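You operate a simulated robot arm through the tools that you are given. There is no shell and no other tool.

Carry out the task below with a simulated robot arm. There is one attempt and no reset: what you move stays moved.

Task
Clamp the blue cloth in the grip tray, soap the small white brush and scrub its mark off.
Fine: use the yellow soap bar; the brush goes back. Set down upright: small white brush. What is to be rubbed or washed off counts as gone when no trace of it is left.

Only the result counts: the job must be done as asked and must still hold three seconds after the hand-in. Knocking over, shifting, dropping, spilling or breaking anything else fails it. Flat cloth is picked up by pressing the open fingertips on it (5 to 10 N) and closing them slowly along it; thin cloth reads only 2 to 8 mm in the jaws.

Robot
A 6-joint arm with a two-finger gripper, fixed in place. Base frame: the origin is on the floor under the middle of its stand, x ahead of it, y to its left, z up; the work surface is at about z = 0.75. Units: m, degrees, N and s.
With the tool pointing down near the work surface it reaches from about 0.32 to 0.68 m from the base axis. Its first joint turns from -66.0 to 66.0 degrees. Payload 2.45 kg.
The TCP is the grasp point between the finger pads, 0.03 m short of the fingertips. In the tool frame z runs along the fingers and y along their closing line. The gripper opens to 0.106 m; its body begins 0.079 m behind the TCP.
Orientation is that of the tool frame in the base frame, as a unit quaternion [x, y, z, w]. With the fingers straight down and closing along the base's y, the tool's x points along the base's -x, its y along +y and its z along -z.

Tools
- The arm moves only by the tool drive_tool. Its argument "targets" is text: rows parted by semicolons, each of 7 numbers parted by spaces: the shift along the tool's x, y, z in m, then the turn, a rotation vector about the tool's x, y, z in degrees, then the finger opening in m, from 0 to 0.106. In form: x y z rx ry rz jaw; .... A call has 1 to 20 rows; each row shifts and turns the commanded pose from where the row before left it, along the tool's axes as they then stand. Each row takes 0.2 s and may step no farther than 0.05 m and 8.6 degrees from the row before; otherwise, or with a gripper value out of range, the whole call is refused. A pose out of reach is approached as far as the arm can. The call stops where the force on the tool passes 50 N (or 10 N more than at its start, if that is more) or the arm is blocked; 0.2 s more then pass. Each finger travels about 0.153 m/s and halts on what it meets, pressing with about 32 N; the grip force reading is that of the motor and also rises with nothing between the fingers. The clock runs only during rows and for 0.2 s after the last one: add rows that do not move to give the fingers time. The reply holds the time, the measured pose of the TCP, the force on the tool along the base axes, the opening and the grip force, in the units named above and with some noise, with the torque about the TCP (base axes, N m) and any sound that the robot's microphone picked up.
- Cameras (640 x 400 px; columns grow to the right, rows downward): "scene" is fixed at [0.0677, 0.4308, 1.4118]; the picture's right is [-0.60, -0.80, 0.00], its down [-0.50, 0.38, -0.78] and it looks along [0.62, -0.47, -0.63] (base axes); focal length 309 px, centre (320, 200). "wrist" rides on the gripper at [0.076, -0.002, -0.106] in the tool frame; the picture's right is [0.02, 1.00, 0.00], its down [-0.78, 0.02, -0.62] and it looks along [-0.62, 0.01, 0.78] (tool axes); focal length 247 px, centre (320, 200). There is no depth. A picture from a camera that has moved, and an enlarged one, comes with that camera's place and axes in the base frame and with its lens. The place of the scene camera against the robot may be out by one fixed shift of up to 0.018 m in any direction.
- capture(camera): a new picture of that camera. No time passes.
- enlarge(camera, box): a new picture of the part [left, top, right, bottom] of that camera's present view, enlarged. No time passes.
- hand_in(): hands the job in; it is judged then, once.

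Nothing tells you positions but the pictures and the camera data. Unless the task says otherwise, let go and move clear before handing in.

The tools are called after "Emit:" as a command line: name --argument value ..., lists and objects as JSON in quotes. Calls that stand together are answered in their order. drive_tool: Moves the arm, as the interface text tells. Its arguments: {"type":"object","properties":{"targets":{"type":"string"}},"required":["targets"]} The other tools are called the same way: capture (camera) takes a picture; enlarge (camera, box) takes an enlarged picture of a part of a camera's view; hand_in () hands the job in.

At the start:

```text
t: 0.0
eef_pos: [0.3109, 0.0374, 1.1407]
tool_rot: [0.0, 1.0, 0.0, 0.001]
wrist_force: [-0.2, -0.5, 0.4]
wrist_torque: [0.02, -0.01, -0.02]
finger_gap: 0.106
gripper_force: 0.0
```

scene: 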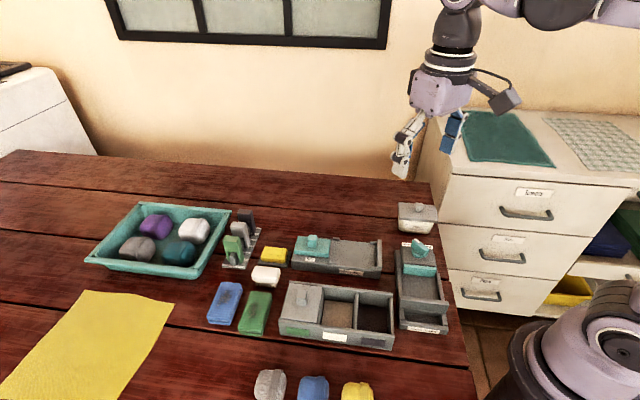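
wrist: 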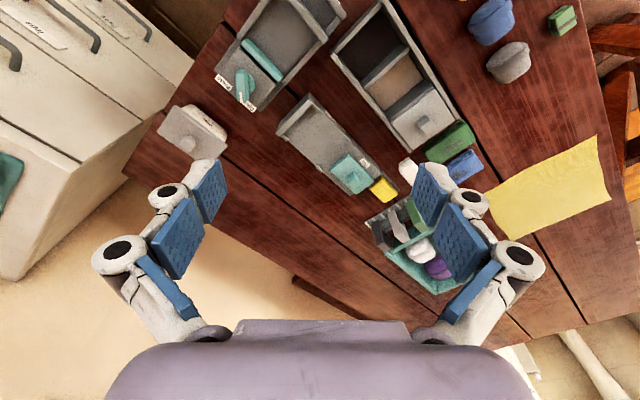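

I see a table with a basin of bundles, a brush rack, soap bars, several trays and folded cloths. I'll enlarge the views to identify things before moving.

Emit:
enlarge --camera "scene" --box '[190, 190, 350, 350]'

Emit:
enlarge --camera "scene" --box '[270, 190, 470, 350]'

Emit:
enlarge --camera "scene" --box '[70, 180, 270, 300]'

Emit:
enlarge --camera "scene" --box '[220, 340, 400, 400]'

Emit:
enlarge --camera "wrist" --box '[200, 0, 620, 300]'

```text
2.50 times, centred on (270, 270) of scene
camera zoom: at [0.0677, 0.4308, 1.4118], right [-0.6, -0.8, 0.0], down [-0.5, 0.38, -0.78], along [0.62, -0.47, -0.63], focal length 773 px, centre (445, 25)
```

zoom: 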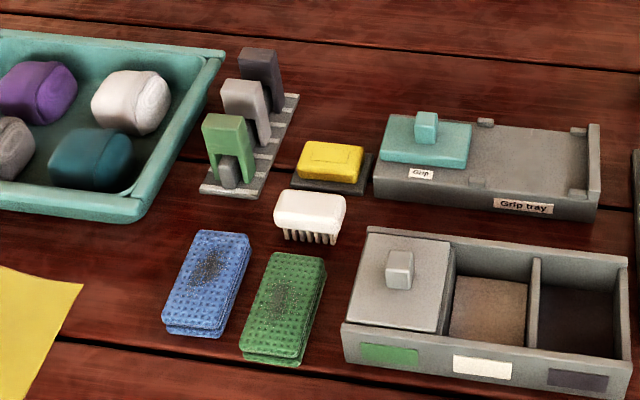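

```text
2.50 times, centred on (370, 270) of scene
camera zoom: at [0.0677, 0.4308, 1.4118], right [-0.6, -0.8, 0.0], down [-0.5, 0.38, -0.78], along [0.62, -0.47, -0.63], focal length 773 px, centre (195, 25)
```

zoom: 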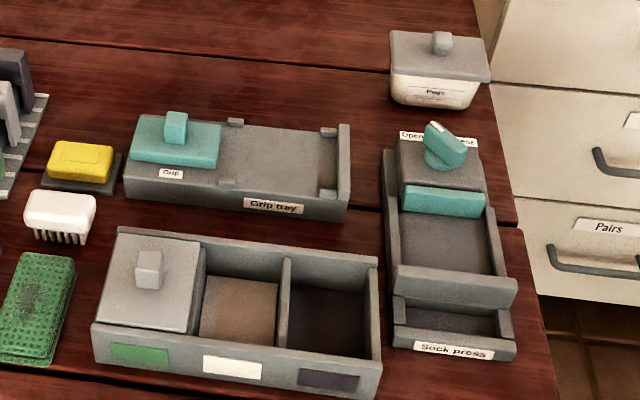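

```text
3.20 times, centred on (170, 240) of scene
camera zoom: at [0.0677, 0.4308, 1.4118], right [-0.6, -0.8, 0.0], down [-0.5, 0.38, -0.78], along [0.62, -0.47, -0.63], focal length 989 px, centre (800, 72)
```

zoom: 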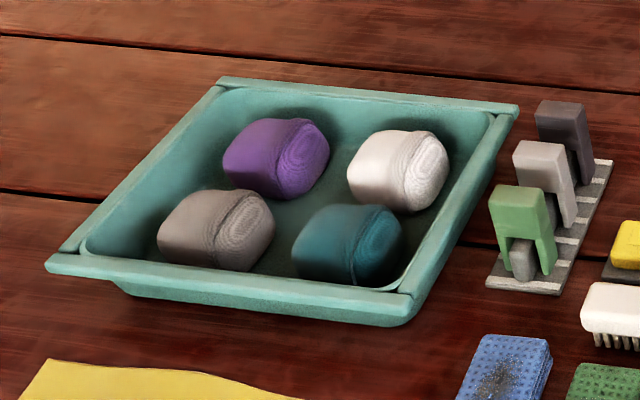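

```text
3.56 times, centred on (310, 370) of scene
camera zoom: at [0.0677, 0.4308, 1.4118], right [-0.6, -0.8, 0.0], down [-0.5, 0.38, -0.78], along [0.62, -0.47, -0.63], focal length 1099 px, centre (356, -404)
```

zoom: 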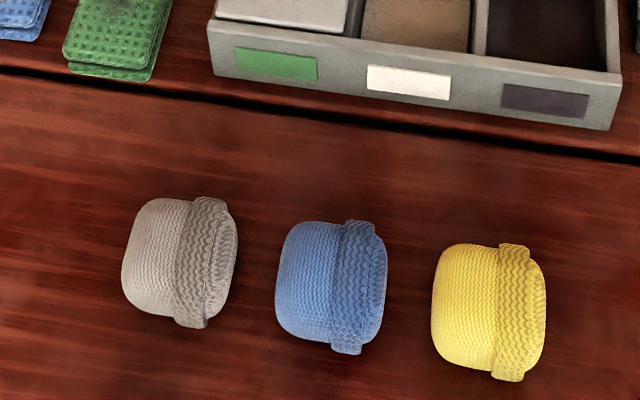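

```text
1.33 times, centred on (410, 150) of wrist
camera zoom: at [0.2346, 0.0379, 1.2474], right [-0.02, 1.0, 0.0], down [0.78, 0.02, 0.62], along [0.62, 0.01, -0.78], focal length 329 px, centre (200, 267)
```

zoom: 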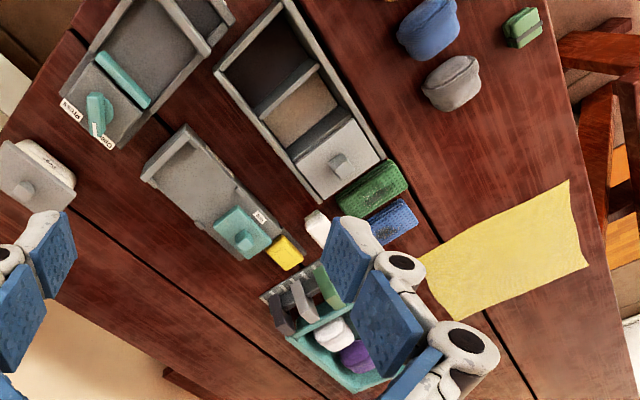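

The blue cloth with a dark mark lies left of the green one, and the grip tray with its teal slider is right behind the soap. The small white brush stands in front of the yellow soap. I'll move the wrist camera closer to localise things.

Emit:
drive_tool --targets "-0.01 0.0325 0.028 0 0 0 0.106; -0.01 0.0325 0.028 0 0 0 0.106; -0.01 0.0325 0.028 0 0 0 0.106; -0.01 0.0325 0.028 0 0 0 0.106; -0.01 0.0325 0.028 0 0 0 0.106; 0 0 0 0 0 0 0.106"

Emit:
capture --camera "wrist"

Emit:
capture --camera "scene"

```text
t: 1.4
eef_pos: [0.3592, 0.2015, 1.0005]
tool_rot: [0.0, 1.0, -0.001, 0.001]
wrist_force: [0.0, -0.6, 0.1]
wrist_torque: [-0.03, -0.02, 0.01]
finger_gap: 0.1062
gripper_force: 0.1
```

```text
taken
camera wrist: at [0.2843, 0.2011, 1.107], right [-0.02, 1.0, 0.0], down [0.78, 0.02, 0.62], along [0.62, 0.01, -0.78], focal length 247 px, centre (320, 200)
```

wrist: 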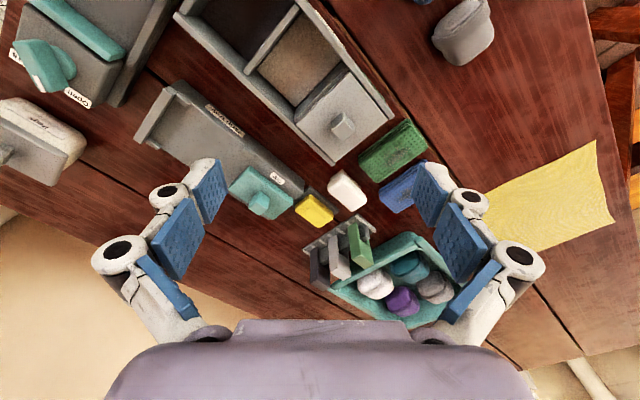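

```text
taken
```

scene: 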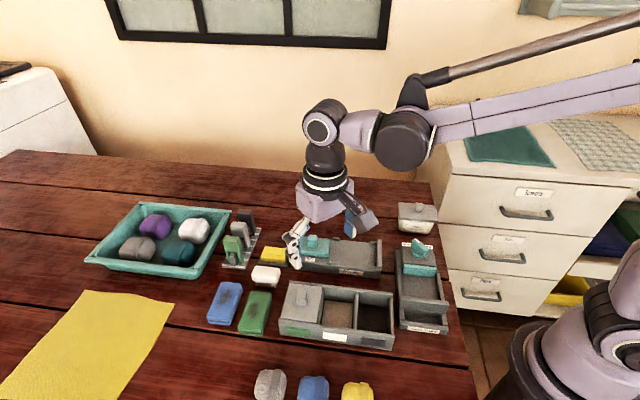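

The wrist view shows the tray running diagonally (about 45° in the base frame), brush near (0.515, 0.25). I'll enlarge parts of the view for detail.

Emit:
enlarge --camera "wrist" --box '[120, 70, 300, 220]'

Emit:
enlarge --camera "wrist" --box '[280, 110, 460, 240]'

Emit:
enlarge --camera "scene" --box '[195, 235, 295, 345]'

Emit:
enlarge --camera "scene" --box '[285, 230, 395, 290]'

```text
2.67 times, centred on (210, 145) of wrist
camera zoom: at [0.2843, 0.2011, 1.107], right [-0.02, 1.0, 0.0], down [0.78, 0.02, 0.62], along [0.62, 0.01, -0.78], focal length 659 px, centre (613, 347)
```

zoom: 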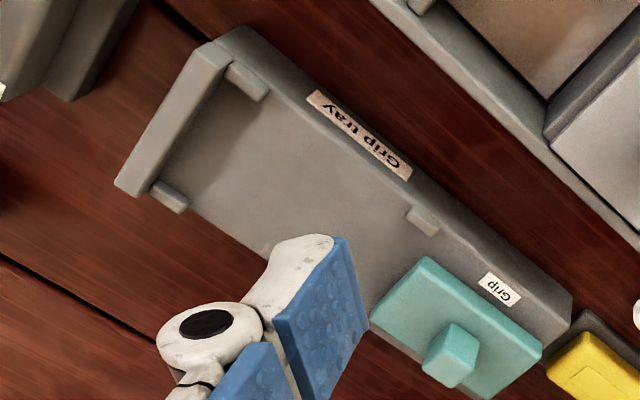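

```text
3.08 times, centred on (370, 175) of wrist
camera zoom: at [0.2843, 0.2011, 1.107], right [-0.02, 1.0, 0.0], down [0.78, 0.02, 0.62], along [0.62, 0.01, -0.78], focal length 760 px, centre (166, 277)
```

zoom: 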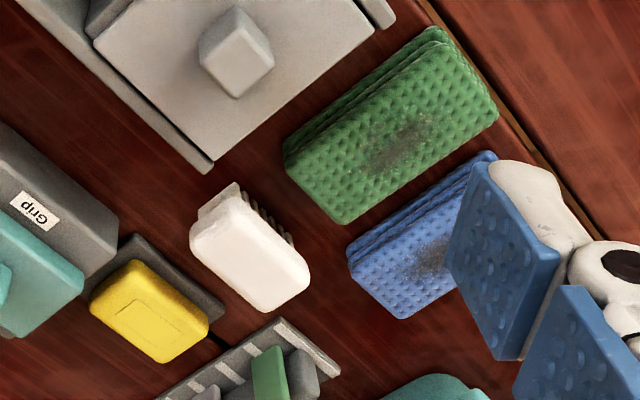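

```text
3.64 times, centred on (245, 290) of scene
camera zoom: at [0.0677, 0.4308, 1.4118], right [-0.6, -0.8, 0.0], down [-0.5, 0.38, -0.78], along [0.62, -0.47, -0.63], focal length 1124 px, centre (593, -127)
```

zoom: 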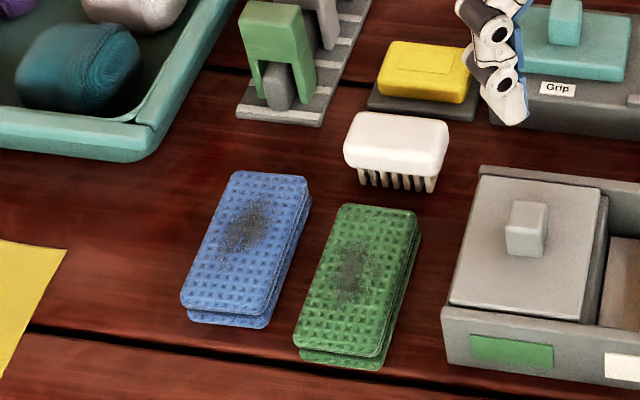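

```text
5.82 times, centred on (340, 260) of scene
camera zoom: at [0.0677, 0.4308, 1.4118], right [-0.6, -0.8, 0.0], down [-0.5, 0.38, -0.78], along [0.62, -0.47, -0.63], focal length 1798 px, centre (204, -149)
```

zoom: 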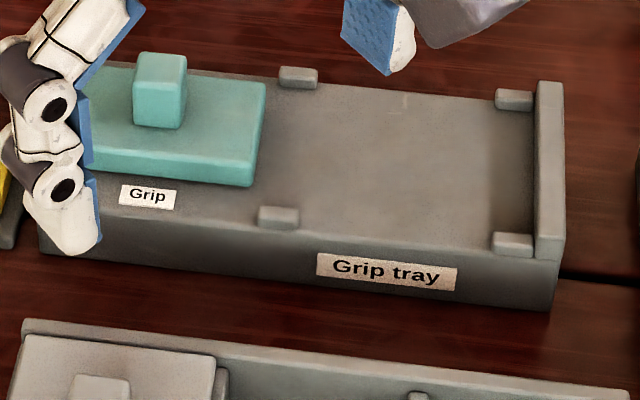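

Blue cloth is about 9 × 5.3 cm near (0.522, 0.361), long axis at ~139°, the tray bed along ~45° near (0.43, 0.05). I'll rotate the tool +45° and hover above the blue cloth to measure it more exactly.

Emit:
drive_tool --targets "0 0 0 0 0 7.5 0.106; 0 0 0 0 0 7.5 0.106; 0 0 0 0 0 7.5 0.106; 0 0 0 0 0 7.5 0.106; 0 0 0 0 0 7.5 0.106; 0 0 0 0 0 7.5 0.106; 0 0.045 0 0 0 0 0.106; 0 0.045 0 0 0 0 0.106; 0 0.045 0 0 0 0 0.106; 0 0.045 0 0 0 0 0.106; 0 0.045 0 0 0 0 0.106; 0 0 0 0 0 0 0.106"

Emit:
capture --camera "wrist"

Emit:
capture --camera "scene"

```text
t: 4.0
eef_pos: [0.519, 0.3595, 1.0023]
tool_rot: [0.382, 0.924, 0.001, 0.001]
wrist_force: [0.6, -0.4, -0.6]
wrist_torque: [0.01, -0.01, 0.03]
finger_gap: 0.106
gripper_force: 0.0
```

```text
taken
camera wrist: at [0.465, 0.4136, 1.1078], right [0.69, 0.72, 0.0], down [0.56, -0.54, 0.62], along [0.45, -0.43, -0.78], focal length 247 px, centre (320, 200)
```

wrist: 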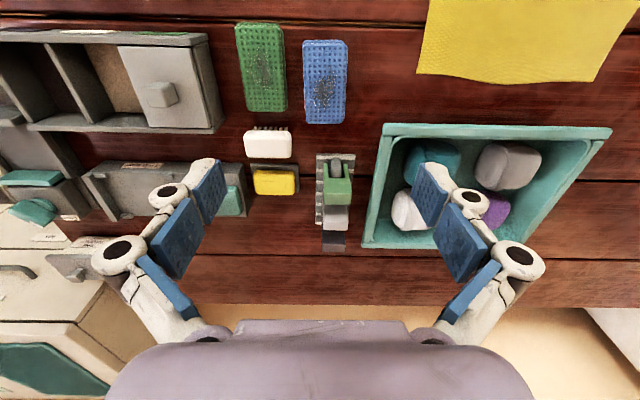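

```text
taken
```

scene: 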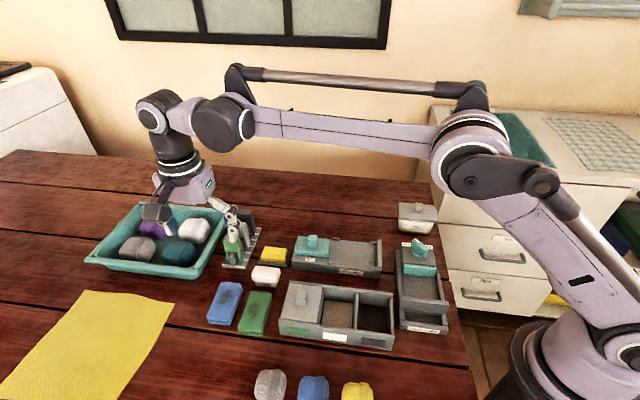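

The view is now nearly aligned with the objects. I'll enlarge to measure the cloth, brush, soap and tray.

Emit:
enlarge --camera "wrist" --box '[220, 10, 380, 130]'

Emit:
enlarge --camera "wrist" --box '[210, 115, 370, 255]'

Emit:
enlarge --camera "wrist" --box '[60, 130, 260, 250]'

```text
3.33 times, centred on (300, 70) of wrist
camera zoom: at [0.465, 0.4136, 1.1078], right [0.69, 0.72, 0.0], down [0.56, -0.54, 0.62], along [0.45, -0.43, -0.78], focal length 823 px, centre (387, 633)
```

zoom: 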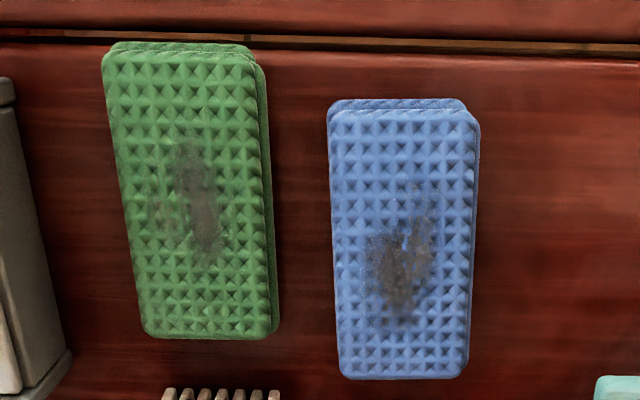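

```text
2.86 times, centred on (290, 185) of wrist
camera zoom: at [0.465, 0.4136, 1.1078], right [0.69, 0.72, 0.0], down [0.56, -0.54, 0.62], along [0.45, -0.43, -0.78], focal length 706 px, centre (406, 243)
```

zoom: 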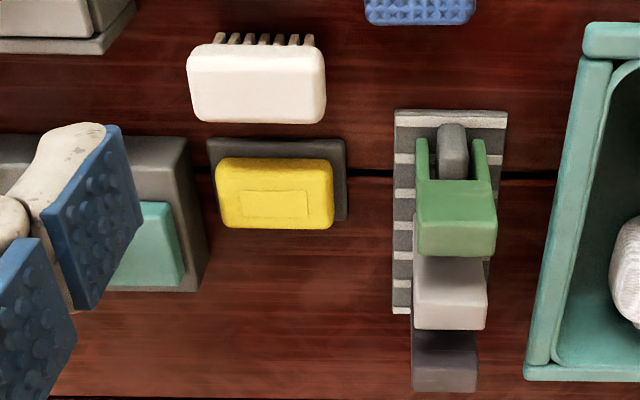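

```text
3.20 times, centred on (160, 190) of wrist
camera zoom: at [0.465, 0.4136, 1.1078], right [0.69, 0.72, 0.0], down [0.56, -0.54, 0.62], along [0.45, -0.43, -0.78], focal length 790 px, centre (832, 232)
```

zoom: 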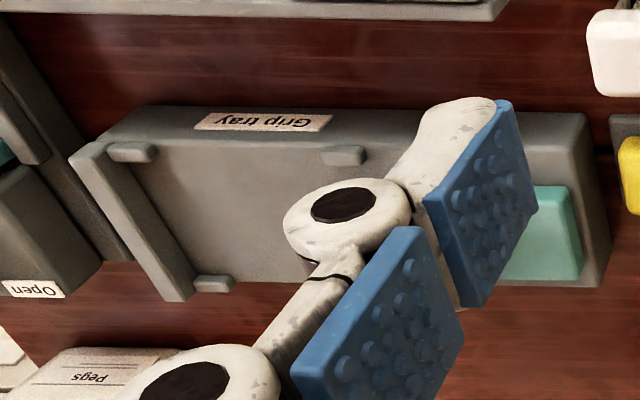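

The blue cloth is centred near (0.530, 0.360) and only ~2.7 cm separates it from the green cloth, so I need to know the finger thickness. I'll enlarge the fingers in the wrist view.

Emit:
enlarge --camera "wrist" --box '[80, 140, 240, 340]'

Emit:
enlarge --camera "scene" --box '[120, 150, 280, 290]'

```text
2.00 times, centred on (160, 240) of wrist
camera zoom: at [0.465, 0.4136, 1.1078], right [0.69, 0.72, 0.0], down [0.56, -0.54, 0.62], along [0.45, -0.43, -0.78], focal length 494 px, centre (640, 120)
```

zoom: 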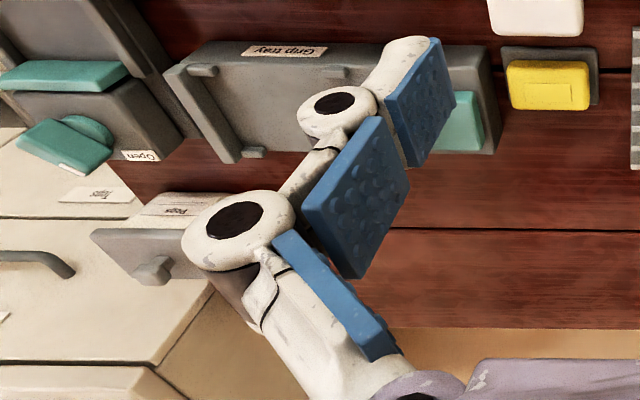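

```text
2.86 times, centred on (200, 220) of scene
camera zoom: at [0.0677, 0.4308, 1.4118], right [-0.6, -0.8, 0.0], down [-0.5, 0.38, -0.78], along [0.62, -0.47, -0.63], focal length 883 px, centre (663, 143)
```

zoom: 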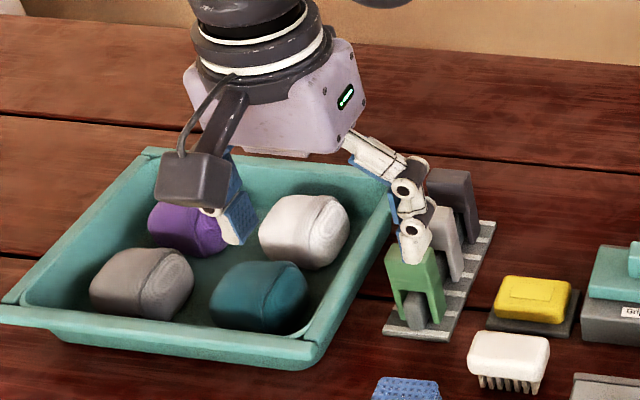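

Fingers are ~1.3 cm thick at the tips, so I'll use a 7.2 cm opening biased slightly away from the green cloth. I'll descend partway and check alignment.

Emit:
drive_tool --targets "-0.0064 0.0116 0 0 0 0 0.072; 0 0 0.035 0 0 0 0.072; 0 0 0.035 0 0 0 0.072; 0 0 0.035 0 0 0 0.072; 0 0 0.03 0 0 0 0.072; 0 0 0 0 0 0 0.072; 0 0 0 0 0 0 0.072"

Emit:
capture --camera "wrist"

Emit:
enlarge --camera "scene" --box '[150, 200, 310, 340]'

```text
t: 5.6
eef_pos: [0.5325, 0.3644, 0.8671]
tool_rot: [0.383, 0.924, 0.001, 0.001]
wrist_force: [-0.4, -0.1, -0.3]
wrist_torque: [-0.02, 0.0, 0.03]
finger_gap: 0.0721
gripper_force: 0.2
```

```text
taken
camera wrist: at [0.4778, 0.4179, 0.9727], right [0.69, 0.72, 0.0], down [0.56, -0.54, 0.62], along [0.45, -0.43, -0.78], focal length 247 px, centre (320, 200)
```

wrist: 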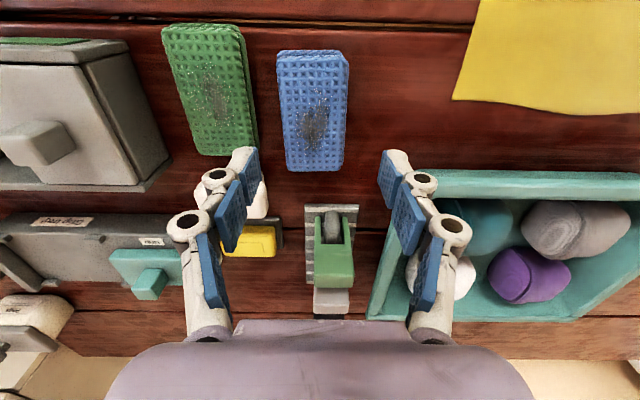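

```text
2.86 times, centred on (230, 270) of scene
camera zoom: at [0.0677, 0.4308, 1.4118], right [-0.6, -0.8, 0.0], down [-0.5, 0.38, -0.78], along [0.62, -0.47, -0.63], focal length 883 px, centre (577, 0)
```

zoom: 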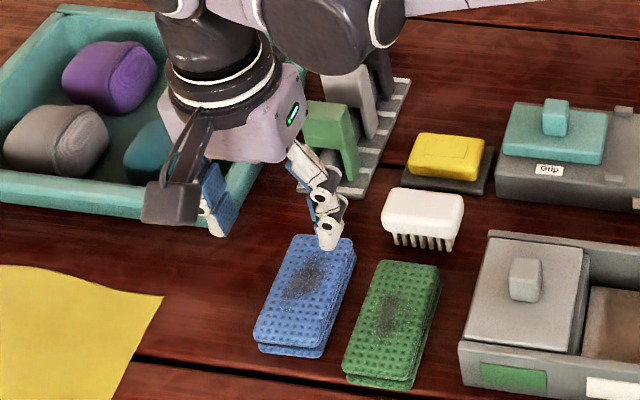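

The gripper is well aligned over the blue cloth with clearance on both sides. I'll descend to just above the table and check force.

Emit:
drive_tool --targets "0 0 0.03 0 0 0 0.072; 0 0 0.025 0 0 0 0.072; 0 0 0.015 0 0 0 0.072; 0 0 0.008 0 0 0 0.072; 0 0 0 0 0 0 0.072"

Emit:
capture --camera "wrist"

Emit:
enlarge --camera "scene" --box '[150, 220, 310, 360]'

```text
t: 6.8
eef_pos: [0.5316, 0.3653, 0.7901]
tool_rot: [0.382, 0.924, 0.001, 0.001]
wrist_force: [0.6, -0.3, 0.1]
wrist_torque: [0.01, 0.02, 0.02]
finger_gap: 0.0721
gripper_force: 0.1
```

```text
taken
camera wrist: at [0.4775, 0.4182, 0.8954], right [0.69, 0.72, 0.0], down [0.56, -0.54, 0.62], along [0.45, -0.43, -0.78], focal length 247 px, centre (320, 200)
```

wrist: 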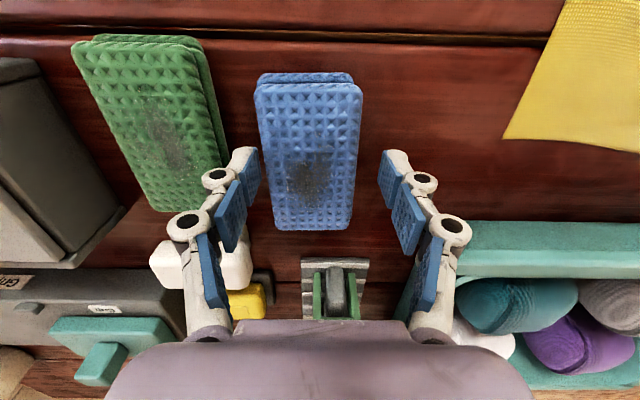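

```text
2.86 times, centred on (230, 290) of scene
camera zoom: at [0.0677, 0.4308, 1.4118], right [-0.6, -0.8, 0.0], down [-0.5, 0.38, -0.78], along [0.62, -0.47, -0.63], focal length 883 px, centre (577, -57)
```

zoom: 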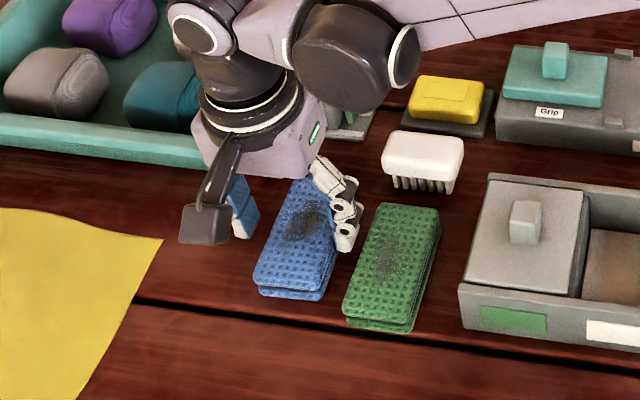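

Fingers straddle the blue cloth cleanly. I'll lower a few mm more and close gently in steps.

Emit:
drive_tool --targets "0 0 0.004 0 0 0 0.072; 0 0 0.002 0 0 0 0.066; 0 0 0 0 0 0 0.06; 0 0 0 0 0 0 0.055; 0 0 0 0 0 0 0.052; 0 0 0 0 0 0 0.048; 0 0 0 0 0 0 0.048"

Emit:
capture --camera "wrist"

```text
t: 8.4
eef_pos: [0.5318, 0.3645, 0.7826]
tool_rot: [0.383, 0.924, 0.001, 0.001]
wrist_force: [-0.4, -0.3, 2.1]
wrist_torque: [-0.04, 0.02, -0.01]
finger_gap: 0.053
gripper_force: 31.9
```

```text
taken
camera wrist: at [0.4778, 0.4181, 0.8891], right [0.69, 0.72, 0.0], down [0.56, -0.54, 0.62], along [0.45, -0.43, -0.78], focal length 247 px, centre (320, 200)
```

wrist: 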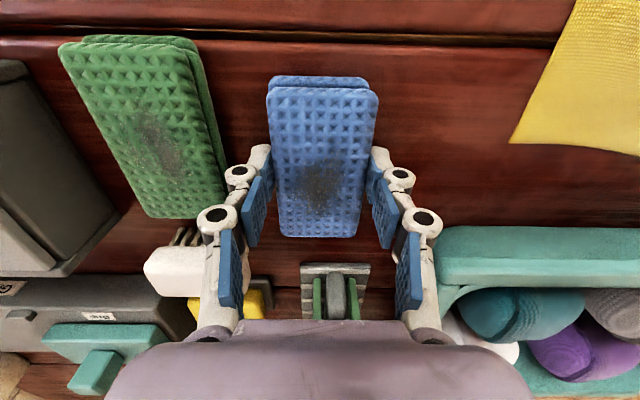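

The cloth is gripped at 5.3 cm with full force. I'll lift it, turn it by −90° and carry it toward the tray at height.

Emit:
drive_tool --targets "0 0 -0.02 0 0 0 0.044; 0 0 -0.03 0 0 0 0.044; 0 0 -0.04 0 0 0 0.044; 0 0 -0.04 0 0 0 0.044; 0 0 -0.04 0 0 0 0.044; 0 0 0 0 0 0 0.044"

Emit:
capture --camera "wrist"

Emit:
capture --camera "scene"

```text
t: 9.8
eef_pos: [0.5317, 0.3651, 0.9538]
tool_rot: [0.382, 0.924, 0.001, 0.001]
wrist_force: [-0.3, 0.4, -0.8]
wrist_torque: [0.01, 0.01, 0.0]
finger_gap: 0.0528
gripper_force: 31.7
```

```text
taken
camera wrist: at [0.478, 0.4185, 1.0594], right [0.69, 0.72, 0.0], down [0.56, -0.54, 0.62], along [0.45, -0.43, -0.78], focal length 247 px, centre (320, 200)
```

wrist: 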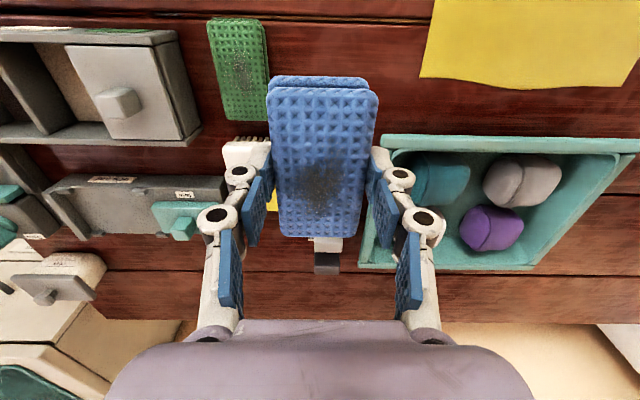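

```text
taken
```

scene: 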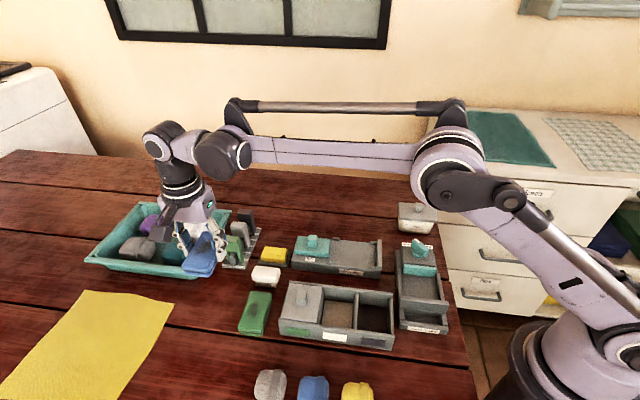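

The cloth came up flat and centred. Now I'll rotate −90° and move toward the tray.

Emit:
drive_tool --targets "0 0 0 0 0 -8.2 0.044; 0 0 0 0 0 -8.2 0.044; 0 0 0 0 0 -8.2 0.044; 0 0 0 0 0 -8.2 0.044; 0 0 0 0 0 -8.2 0.044; 0 0 0 0 0 -8.2 0.044; 0 0 0 0 0 -8.2 0.044; 0 0 0 0 0 -8.2 0.044; 0 0 0 0 0 -8.2 0.044; 0 0 0 0 0 -8.2 0.044; 0 0 0 0 0 -8 0.044; 0.0326 -0.025 0 0 0 0 0.044; 0.0326 -0.025 0 0 0 0 0.044; 0.0326 -0.025 0 0 0 0 0.044; 0.0326 -0.025 0 0 0 0 0.044; 0.0326 -0.025 0 0 0 0 0.044; 0.0326 -0.025 0 0 0 0 0.044; 0 0 0 0 0 0 0.044"

Emit:
capture --camera "wrist"

Emit:
capture --camera "scene"

```text
t: 13.6
eef_pos: [0.5001, 0.1207, 0.9533]
tool_rot: [-0.383, 0.924, 0.0, 0.001]
wrist_force: [-0.2, 0.7, -1.2]
wrist_torque: [0.0, 0.0, 0.02]
finger_gap: 0.0529
gripper_force: 32.0
```

```text
taken
camera wrist: at [0.4486, 0.0661, 1.0595], right [-0.72, 0.69, 0.0], down [0.54, 0.57, 0.62], along [0.43, 0.45, -0.78], focal length 247 px, centre (320, 200)
```

wrist: 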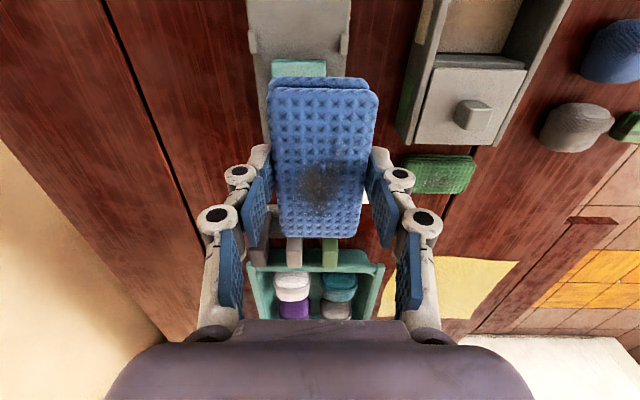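

```text
taken
```

scene: 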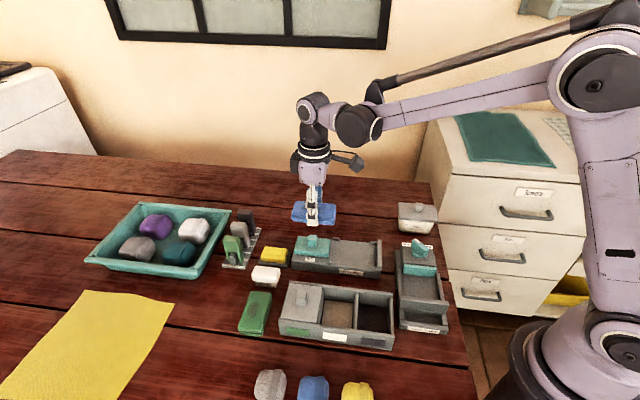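

The tray lies nearly parallel to the tool (about 46°), offset ~1.8 cm in tool −y. I'll enlarge the top part to measure tabs and slider.

Emit:
enlarge --camera "wrist" --box '[230, 0, 370, 100]'

Emit:
enlarge --camera "scene" --box '[280, 180, 400, 290]'

```text
4.00 times, centred on (300, 50) of wrist
camera zoom: at [0.4486, 0.0661, 1.0595], right [-0.72, 0.69, 0.0], down [0.54, 0.57, 0.62], along [0.43, 0.45, -0.78], focal length 988 px, centre (400, 800)
```

zoom: 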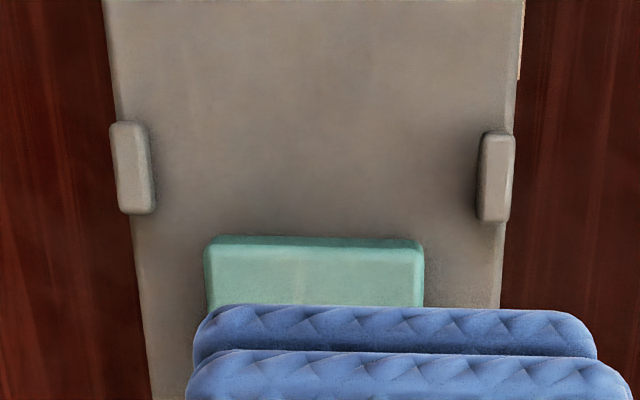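

```text
3.64 times, centred on (340, 235) of scene
camera zoom: at [0.0677, 0.4307, 1.4118], right [-0.6, -0.8, 0.0], down [-0.5, 0.38, -0.78], along [0.62, -0.47, -0.63], focal length 1124 px, centre (247, 73)
```

zoom: 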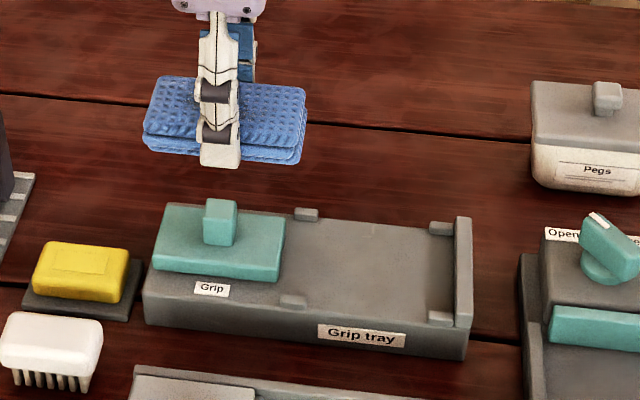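

Target is computed: tray bed centre puts the TCP at about (0.445, 0.034), with the bed near z≈0.778. I'll move over it and descend to just above.

Emit:
drive_tool --targets "0.0335 -0.0076 0 0 0 0 0.044; 0.0335 -0.0076 0 0 0 0 0.044; 0.0336 -0.0075 0 0 0 -1.1 0.044; 0 0 0.035 0 0 0 0.044; 0 0 0.035 0 0 0 0.044; 0 0 0.03 0 0 0 0.044; 0 0 0 0 0 0 0.044"

Emit:
capture --camera "wrist"

Emit:
enlarge --camera "scene" --box '[270, 190, 410, 290]'

```text
t: 15.2
eef_pos: [0.4441, 0.0336, 0.8524]
tool_rot: [-0.391, 0.92, 0.001, 0.001]
wrist_force: [-0.1, 0.1, -0.9]
wrist_torque: [-0.03, -0.01, 0.0]
finger_gap: 0.0529
gripper_force: 32.8
```

```text
taken
camera wrist: at [0.3934, -0.0217, 0.958], right [-0.74, 0.68, 0.0], down [0.53, 0.58, 0.62], along [0.42, 0.46, -0.78], focal length 247 px, centre (320, 200)
```

wrist: 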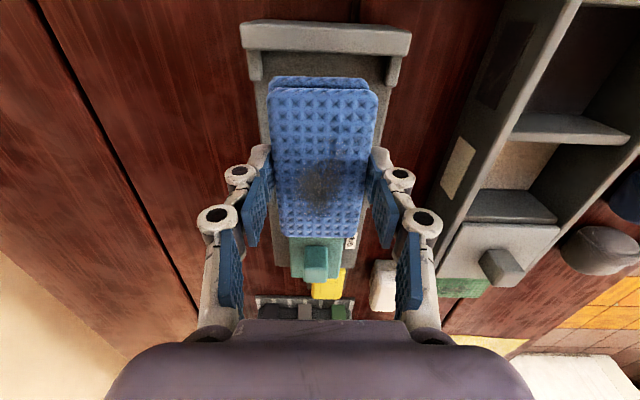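

```text
4.00 times, centred on (340, 240) of scene
camera zoom: at [0.0677, 0.4308, 1.4118], right [-0.6, -0.8, 0.0], down [-0.5, 0.38, -0.78], along [0.62, -0.47, -0.63], focal length 1236 px, centre (240, 40)
```

zoom: 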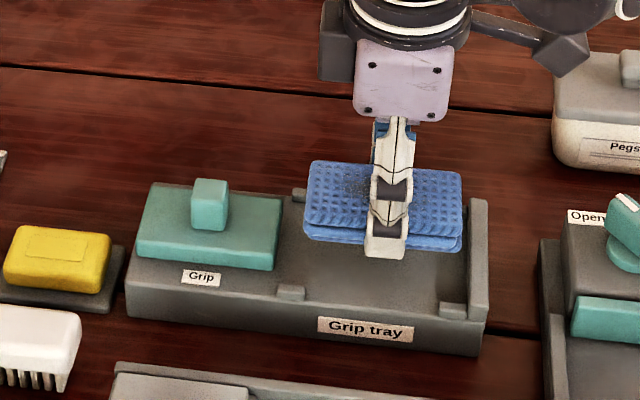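

The cloth is centred over the bed between the tabs and in line with the slider. Descending gently now.

Emit:
drive_tool --targets "0 0 0.02 0 0 0 0.044; 0 0 0.012 0 0 0 0.044; 0 0 0.004 0 0 0 0.044; 0 0 0 0 0 0 0.044"

Emit:
enlarge --camera "scene" --box '[270, 190, 410, 290]'

```text
t: 16.2
eef_pos: [0.4452, 0.0328, 0.8187]
tool_rot: [-0.391, 0.92, 0.0, 0.001]
wrist_force: [-1.9, 1.1, 39.5]
wrist_torque: [0.06, 0.03, -0.02]
finger_gap: 0.053
gripper_force: 31.7
```

```text
4.00 times, centred on (340, 240) of scene
camera zoom: at [0.0671, 0.4308, 1.4118], right [-0.6, -0.8, 0.0], down [-0.5, 0.38, -0.78], along [0.62, -0.47, -0.63], focal length 1236 px, centre (240, 40)
```

zoom: 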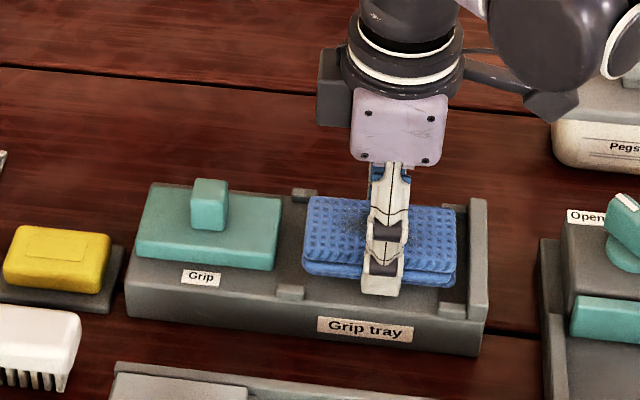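

The cloth is on the bed (contact at TCP z≈0.819). I'll ease off the pressure and then open the fingers.

Emit:
drive_tool --targets "0 0 -0.0015 0 0 0 0.044; 0 0 0 0 0 0 0.044"

```text
t: 16.8
eef_pos: [0.445, 0.0317, 0.8187]
tool_rot: [-0.391, 0.92, -0.001, 0.001]
wrist_force: [-0.5, 0.0, -0.1]
wrist_torque: [0.0, 0.03, 0.05]
finger_gap: 0.0525
gripper_force: 32.3
```

Emit:
drive_tool --targets "0 0 0 0 0 0 0.055; 0 0 0 0 0 0 0.062; 0 0 0 0 0 0 0.07; 0 0 0 0 0 0 0.074; 0 0 0 0 0 0 0.074"

Emit:
capture --camera "wrist"

Emit:
enlarge --camera "scene" --box '[270, 190, 410, 290]'

```text
t: 18.0
eef_pos: [0.4452, 0.0325, 0.8171]
tool_rot: [-0.392, 0.92, 0.0, 0.001]
wrist_force: [-0.5, -0.7, 0.4]
wrist_torque: [0.01, -0.05, 0.0]
finger_gap: 0.0741
gripper_force: 0.1
```

```text
taken
camera wrist: at [0.3937, -0.0225, 0.9243], right [-0.74, 0.68, 0.0], down [0.53, 0.58, 0.62], along [0.42, 0.46, -0.78], focal length 247 px, centre (320, 200)
```

wrist: 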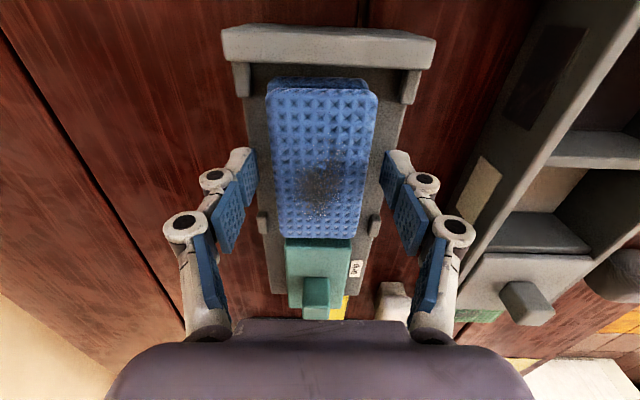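

```text
4.00 times, centred on (340, 240) of scene
camera zoom: at [0.0677, 0.4308, 1.4118], right [-0.6, -0.8, 0.0], down [-0.5, 0.38, -0.78], along [0.62, -0.47, -0.63], focal length 1236 px, centre (240, 40)
```

zoom: 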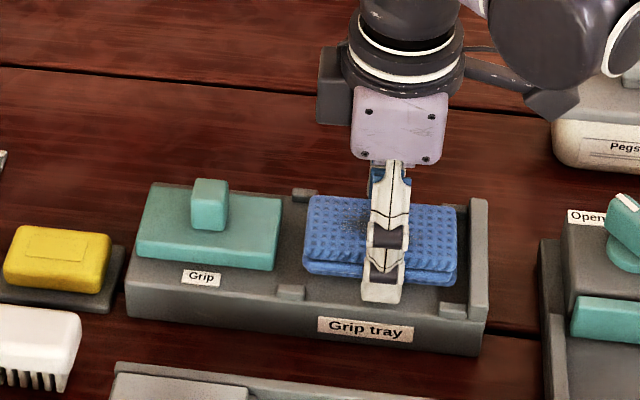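

The cloth rests in the bed between the tabs. I'll raise the hand and look at the grip slider and its knob.

Emit:
drive_tool --targets "0 0 -0.03 0 0 0 0.074; 0 0 -0.04 0 0 0 0.074; 0 0 -0.03 0 0 0 0.074; 0 0 0 0 0 0 0.05"

Emit:
capture --camera "wrist"

Emit:
enlarge --camera "wrist" --box '[240, 30, 400, 290]'

Emit:
enlarge --camera "scene" --box '[270, 190, 410, 290]'

```text
t: 19.0
eef_pos: [0.4444, 0.033, 0.9189]
tool_rot: [-0.392, 0.92, -0.001, 0.001]
wrist_force: [-0.4, -0.1, 0.2]
wrist_torque: [0.0, -0.01, 0.0]
finger_gap: 0.0499
gripper_force: 0.1
```

```text
taken
camera wrist: at [0.3935, -0.0232, 1.0244], right [-0.74, 0.68, 0.0], down [0.53, 0.58, 0.62], along [0.42, 0.46, -0.78], focal length 247 px, centre (320, 200)
```

wrist: 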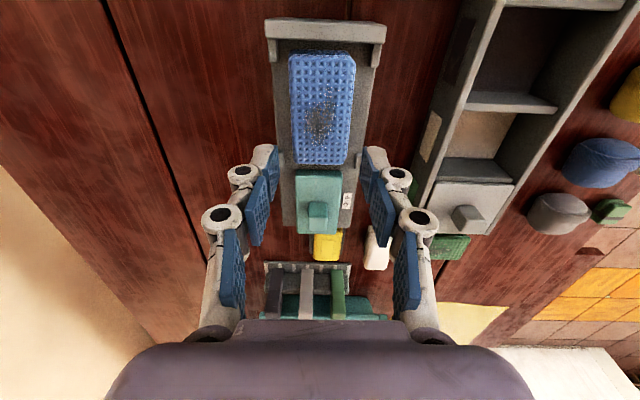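

```text
1.54 times, centred on (320, 160) of wrist
camera zoom: at [0.3935, -0.0232, 1.0244], right [-0.74, 0.68, 0.0], down [0.53, 0.58, 0.62], along [0.42, 0.46, -0.78], focal length 380 px, centre (320, 262)
```

zoom: 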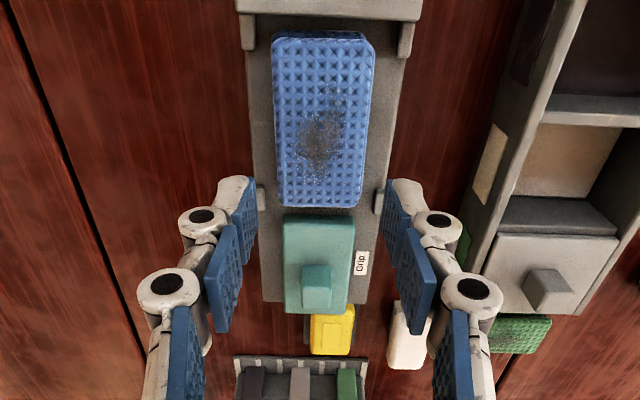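

```text
4.00 times, centred on (340, 240) of scene
camera zoom: at [0.0677, 0.4308, 1.4118], right [-0.6, -0.8, 0.0], down [-0.5, 0.38, -0.78], along [0.62, -0.47, -0.63], focal length 1236 px, centre (240, 40)
```

zoom: 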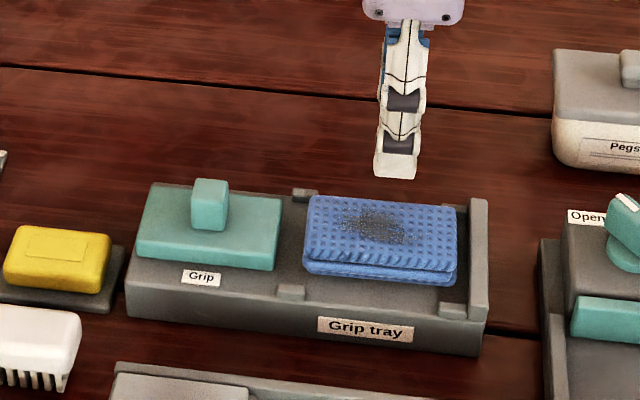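

Emit:
enlarge --camera "wrist" --box '[280, 150, 370, 250]'

Emit:
enlarge --camera "scene" --box '[285, 225, 345, 275]'

```text
4.00 times, centred on (325, 200) of wrist
camera zoom: at [0.3935, -0.0232, 1.0244], right [-0.74, 0.68, 0.0], down [0.53, 0.58, 0.62], along [0.42, 0.46, -0.78], focal length 988 px, centre (300, 200)
```

zoom: 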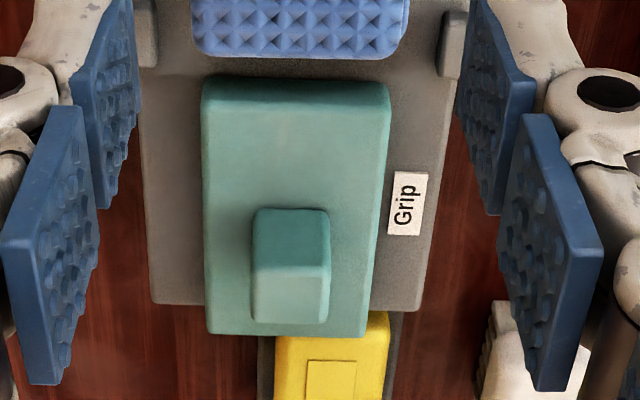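

```text
8.00 times, centred on (315, 250) of scene
camera zoom: at [0.0677, 0.4308, 1.4118], right [-0.6, -0.8, 0.0], down [-0.5, 0.38, -0.78], along [0.62, -0.47, -0.63], focal length 2473 px, centre (360, -200)
```

zoom: 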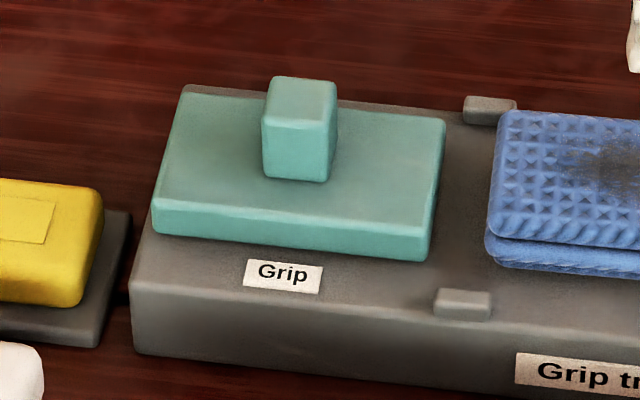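

The knob is about a 2 cm cube, 11 cm ahead of the TCP. I'll align with the tray axis, move over the knob and descend to grip it.

Emit:
drive_tool --targets "0 0 0 0 0 1.3 0.05; -0.037 0.0006 0 0 0 0 0.05; -0.037 0.0006 0 0 0 0 0.05; -0.037 0.0005 0 0 0 0 0.05; 0 0 0.03 0 0 0 0.05; 0 0 0.03 0 0 0 0.05; 0 0 0 0 0 0 0.05"

Emit:
capture --camera "wrist"

Emit:
enlarge --camera "scene" --box '[260, 190, 380, 290]'

```text
t: 20.6
eef_pos: [0.5219, 0.1116, 0.8591]
tool_rot: [-0.381, 0.925, -0.001, 0.001]
wrist_force: [0.0, 0.2, 0.4]
wrist_torque: [0.04, -0.02, 0.01]
finger_gap: 0.05
gripper_force: 0.0
```

```text
taken
camera wrist: at [0.4695, 0.0582, 0.9639], right [-0.72, 0.69, 0.0], down [0.54, 0.56, 0.62], along [0.43, 0.45, -0.78], focal length 247 px, centre (320, 200)
```

wrist: 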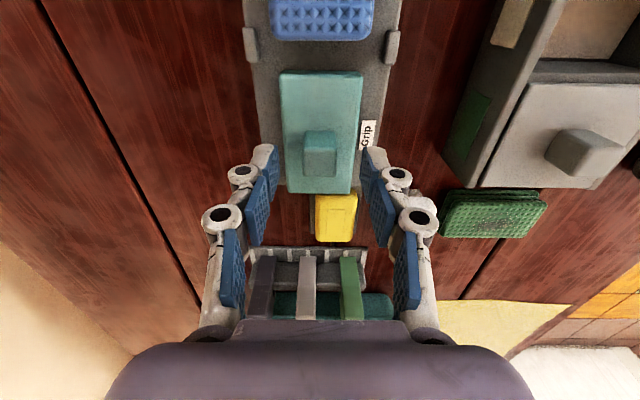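

```text
4.00 times, centred on (320, 240) of scene
camera zoom: at [0.0677, 0.4308, 1.4118], right [-0.6, -0.8, 0.0], down [-0.5, 0.38, -0.78], along [0.62, -0.47, -0.63], focal length 1236 px, centre (320, 40)
```

zoom: 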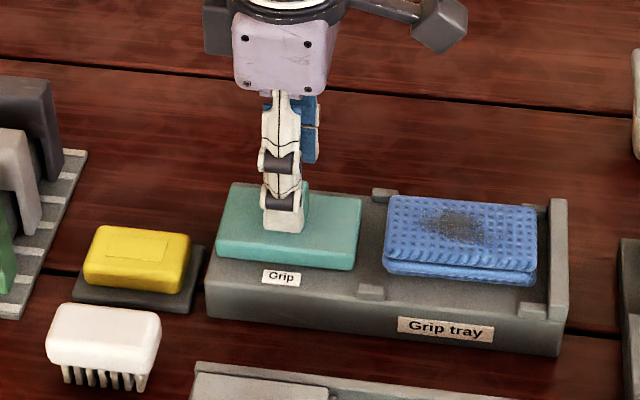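

The fingers straddle the knob. I'll descend 2 cm, close on the knob and check.

Emit:
drive_tool --targets "0 0 0.014 0 0 0 0.05; 0 0 0.005 0 0 0 0.05; 0 0 0 0 0 0 0.04; 0 0 0 0 0 0 0.03; 0 0 0 0 0 0 0.022; 0 0 0 0 0 0 0.016; 0 0 0 0 0 0 0.016"

Emit:
capture --camera "wrist"

```text
t: 22.2
eef_pos: [0.5218, 0.1118, 0.8394]
tool_rot: [-0.381, 0.925, 0.0, 0.001]
wrist_force: [-1.1, 0.8, -3.2]
wrist_torque: [0.01, -0.03, 0.18]
finger_gap: 0.0212
gripper_force: 45.2
```

```text
taken
camera wrist: at [0.4699, 0.0581, 0.9453], right [-0.72, 0.69, 0.0], down [0.54, 0.56, 0.62], along [0.43, 0.45, -0.78], focal length 247 px, centre (320, 200)
```

wrist: 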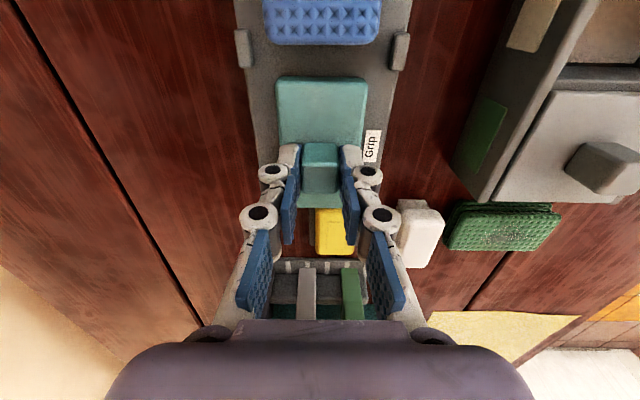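

The knob is gripped at 2.1 cm. I'll slide it toward the cloth in small steps and watch the force.

Emit:
drive_tool --targets "0.004 0 0 0 0 0 0.016; 0.004 0 0 0 0 0 0.016; 0 0 0 0 0 0 0.016"

Emit:
capture --camera "wrist"

Emit:
enlarge --camera "scene" --box '[260, 190, 380, 290]'

```text
t: 23.0
eef_pos: [0.5159, 0.1066, 0.8396]
tool_rot: [-0.382, 0.924, 0.002, 0.002]
wrist_force: [1.0, 5.0, -5.9]
wrist_torque: [0.96, -0.96, 0.2]
finger_gap: 0.0214
gripper_force: 44.9
```

```text
taken
camera wrist: at [0.4647, 0.0527, 0.9452], right [-0.72, 0.69, 0.0], down [0.54, 0.56, 0.62], along [0.43, 0.45, -0.78], focal length 247 px, centre (320, 200)
```

wrist: 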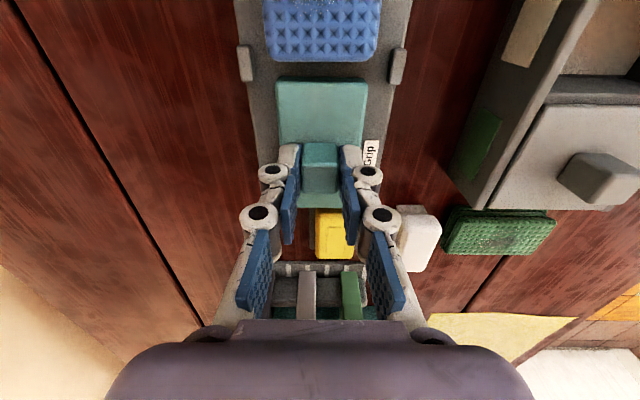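

```text
4.00 times, centred on (320, 240) of scene
camera zoom: at [0.0678, 0.4309, 1.4118], right [-0.6, -0.8, 0.0], down [-0.5, 0.38, -0.78], along [0.62, -0.47, -0.63], focal length 1236 px, centre (320, 40)
```

zoom: 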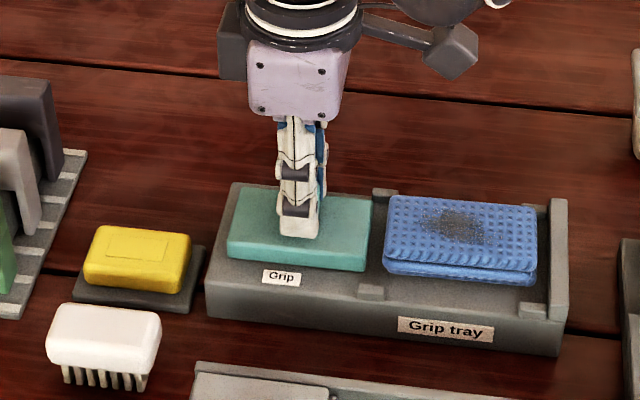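

The slider moves with the hand and the tray stays put. Continuing in small steps until it clamps.

Emit:
drive_tool --targets "0.004 0 0 0 0 0 0.016; 0.004 0 0 0 0 0 0.016; 0 0 0 0 0 0 0.016"

Emit:
capture --camera "wrist"

Emit:
enlarge --camera "scene" --box '[260, 190, 380, 290]'

```text
t: 23.8
eef_pos: [0.5108, 0.1008, 0.8393]
tool_rot: [-0.381, 0.925, 0.0, 0.0]
wrist_force: [-2.4, 5.5, -9.5]
wrist_torque: [0.98, -0.74, 0.16]
finger_gap: 0.0214
gripper_force: 45.0
```

```text
taken
camera wrist: at [0.4587, 0.0468, 0.9454], right [-0.72, 0.69, 0.0], down [0.54, 0.56, 0.62], along [0.43, 0.45, -0.78], focal length 247 px, centre (320, 200)
```

wrist: 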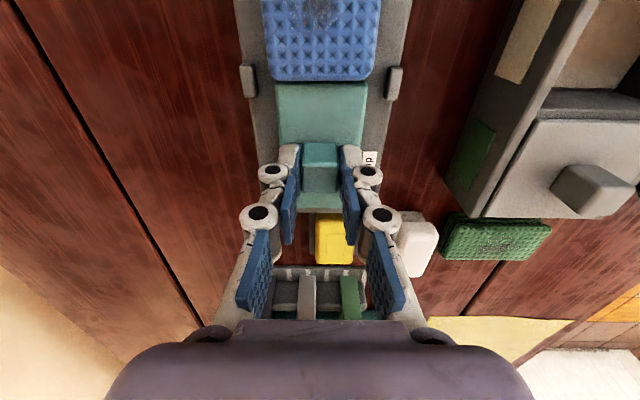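

```text
4.00 times, centred on (320, 240) of scene
camera zoom: at [0.0678, 0.4309, 1.4118], right [-0.6, -0.8, 0.0], down [-0.5, 0.38, -0.78], along [0.62, -0.47, -0.63], focal length 1236 px, centre (320, 40)
```

zoom: 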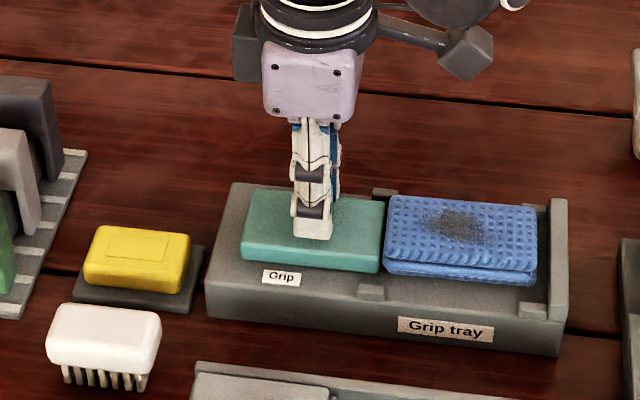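

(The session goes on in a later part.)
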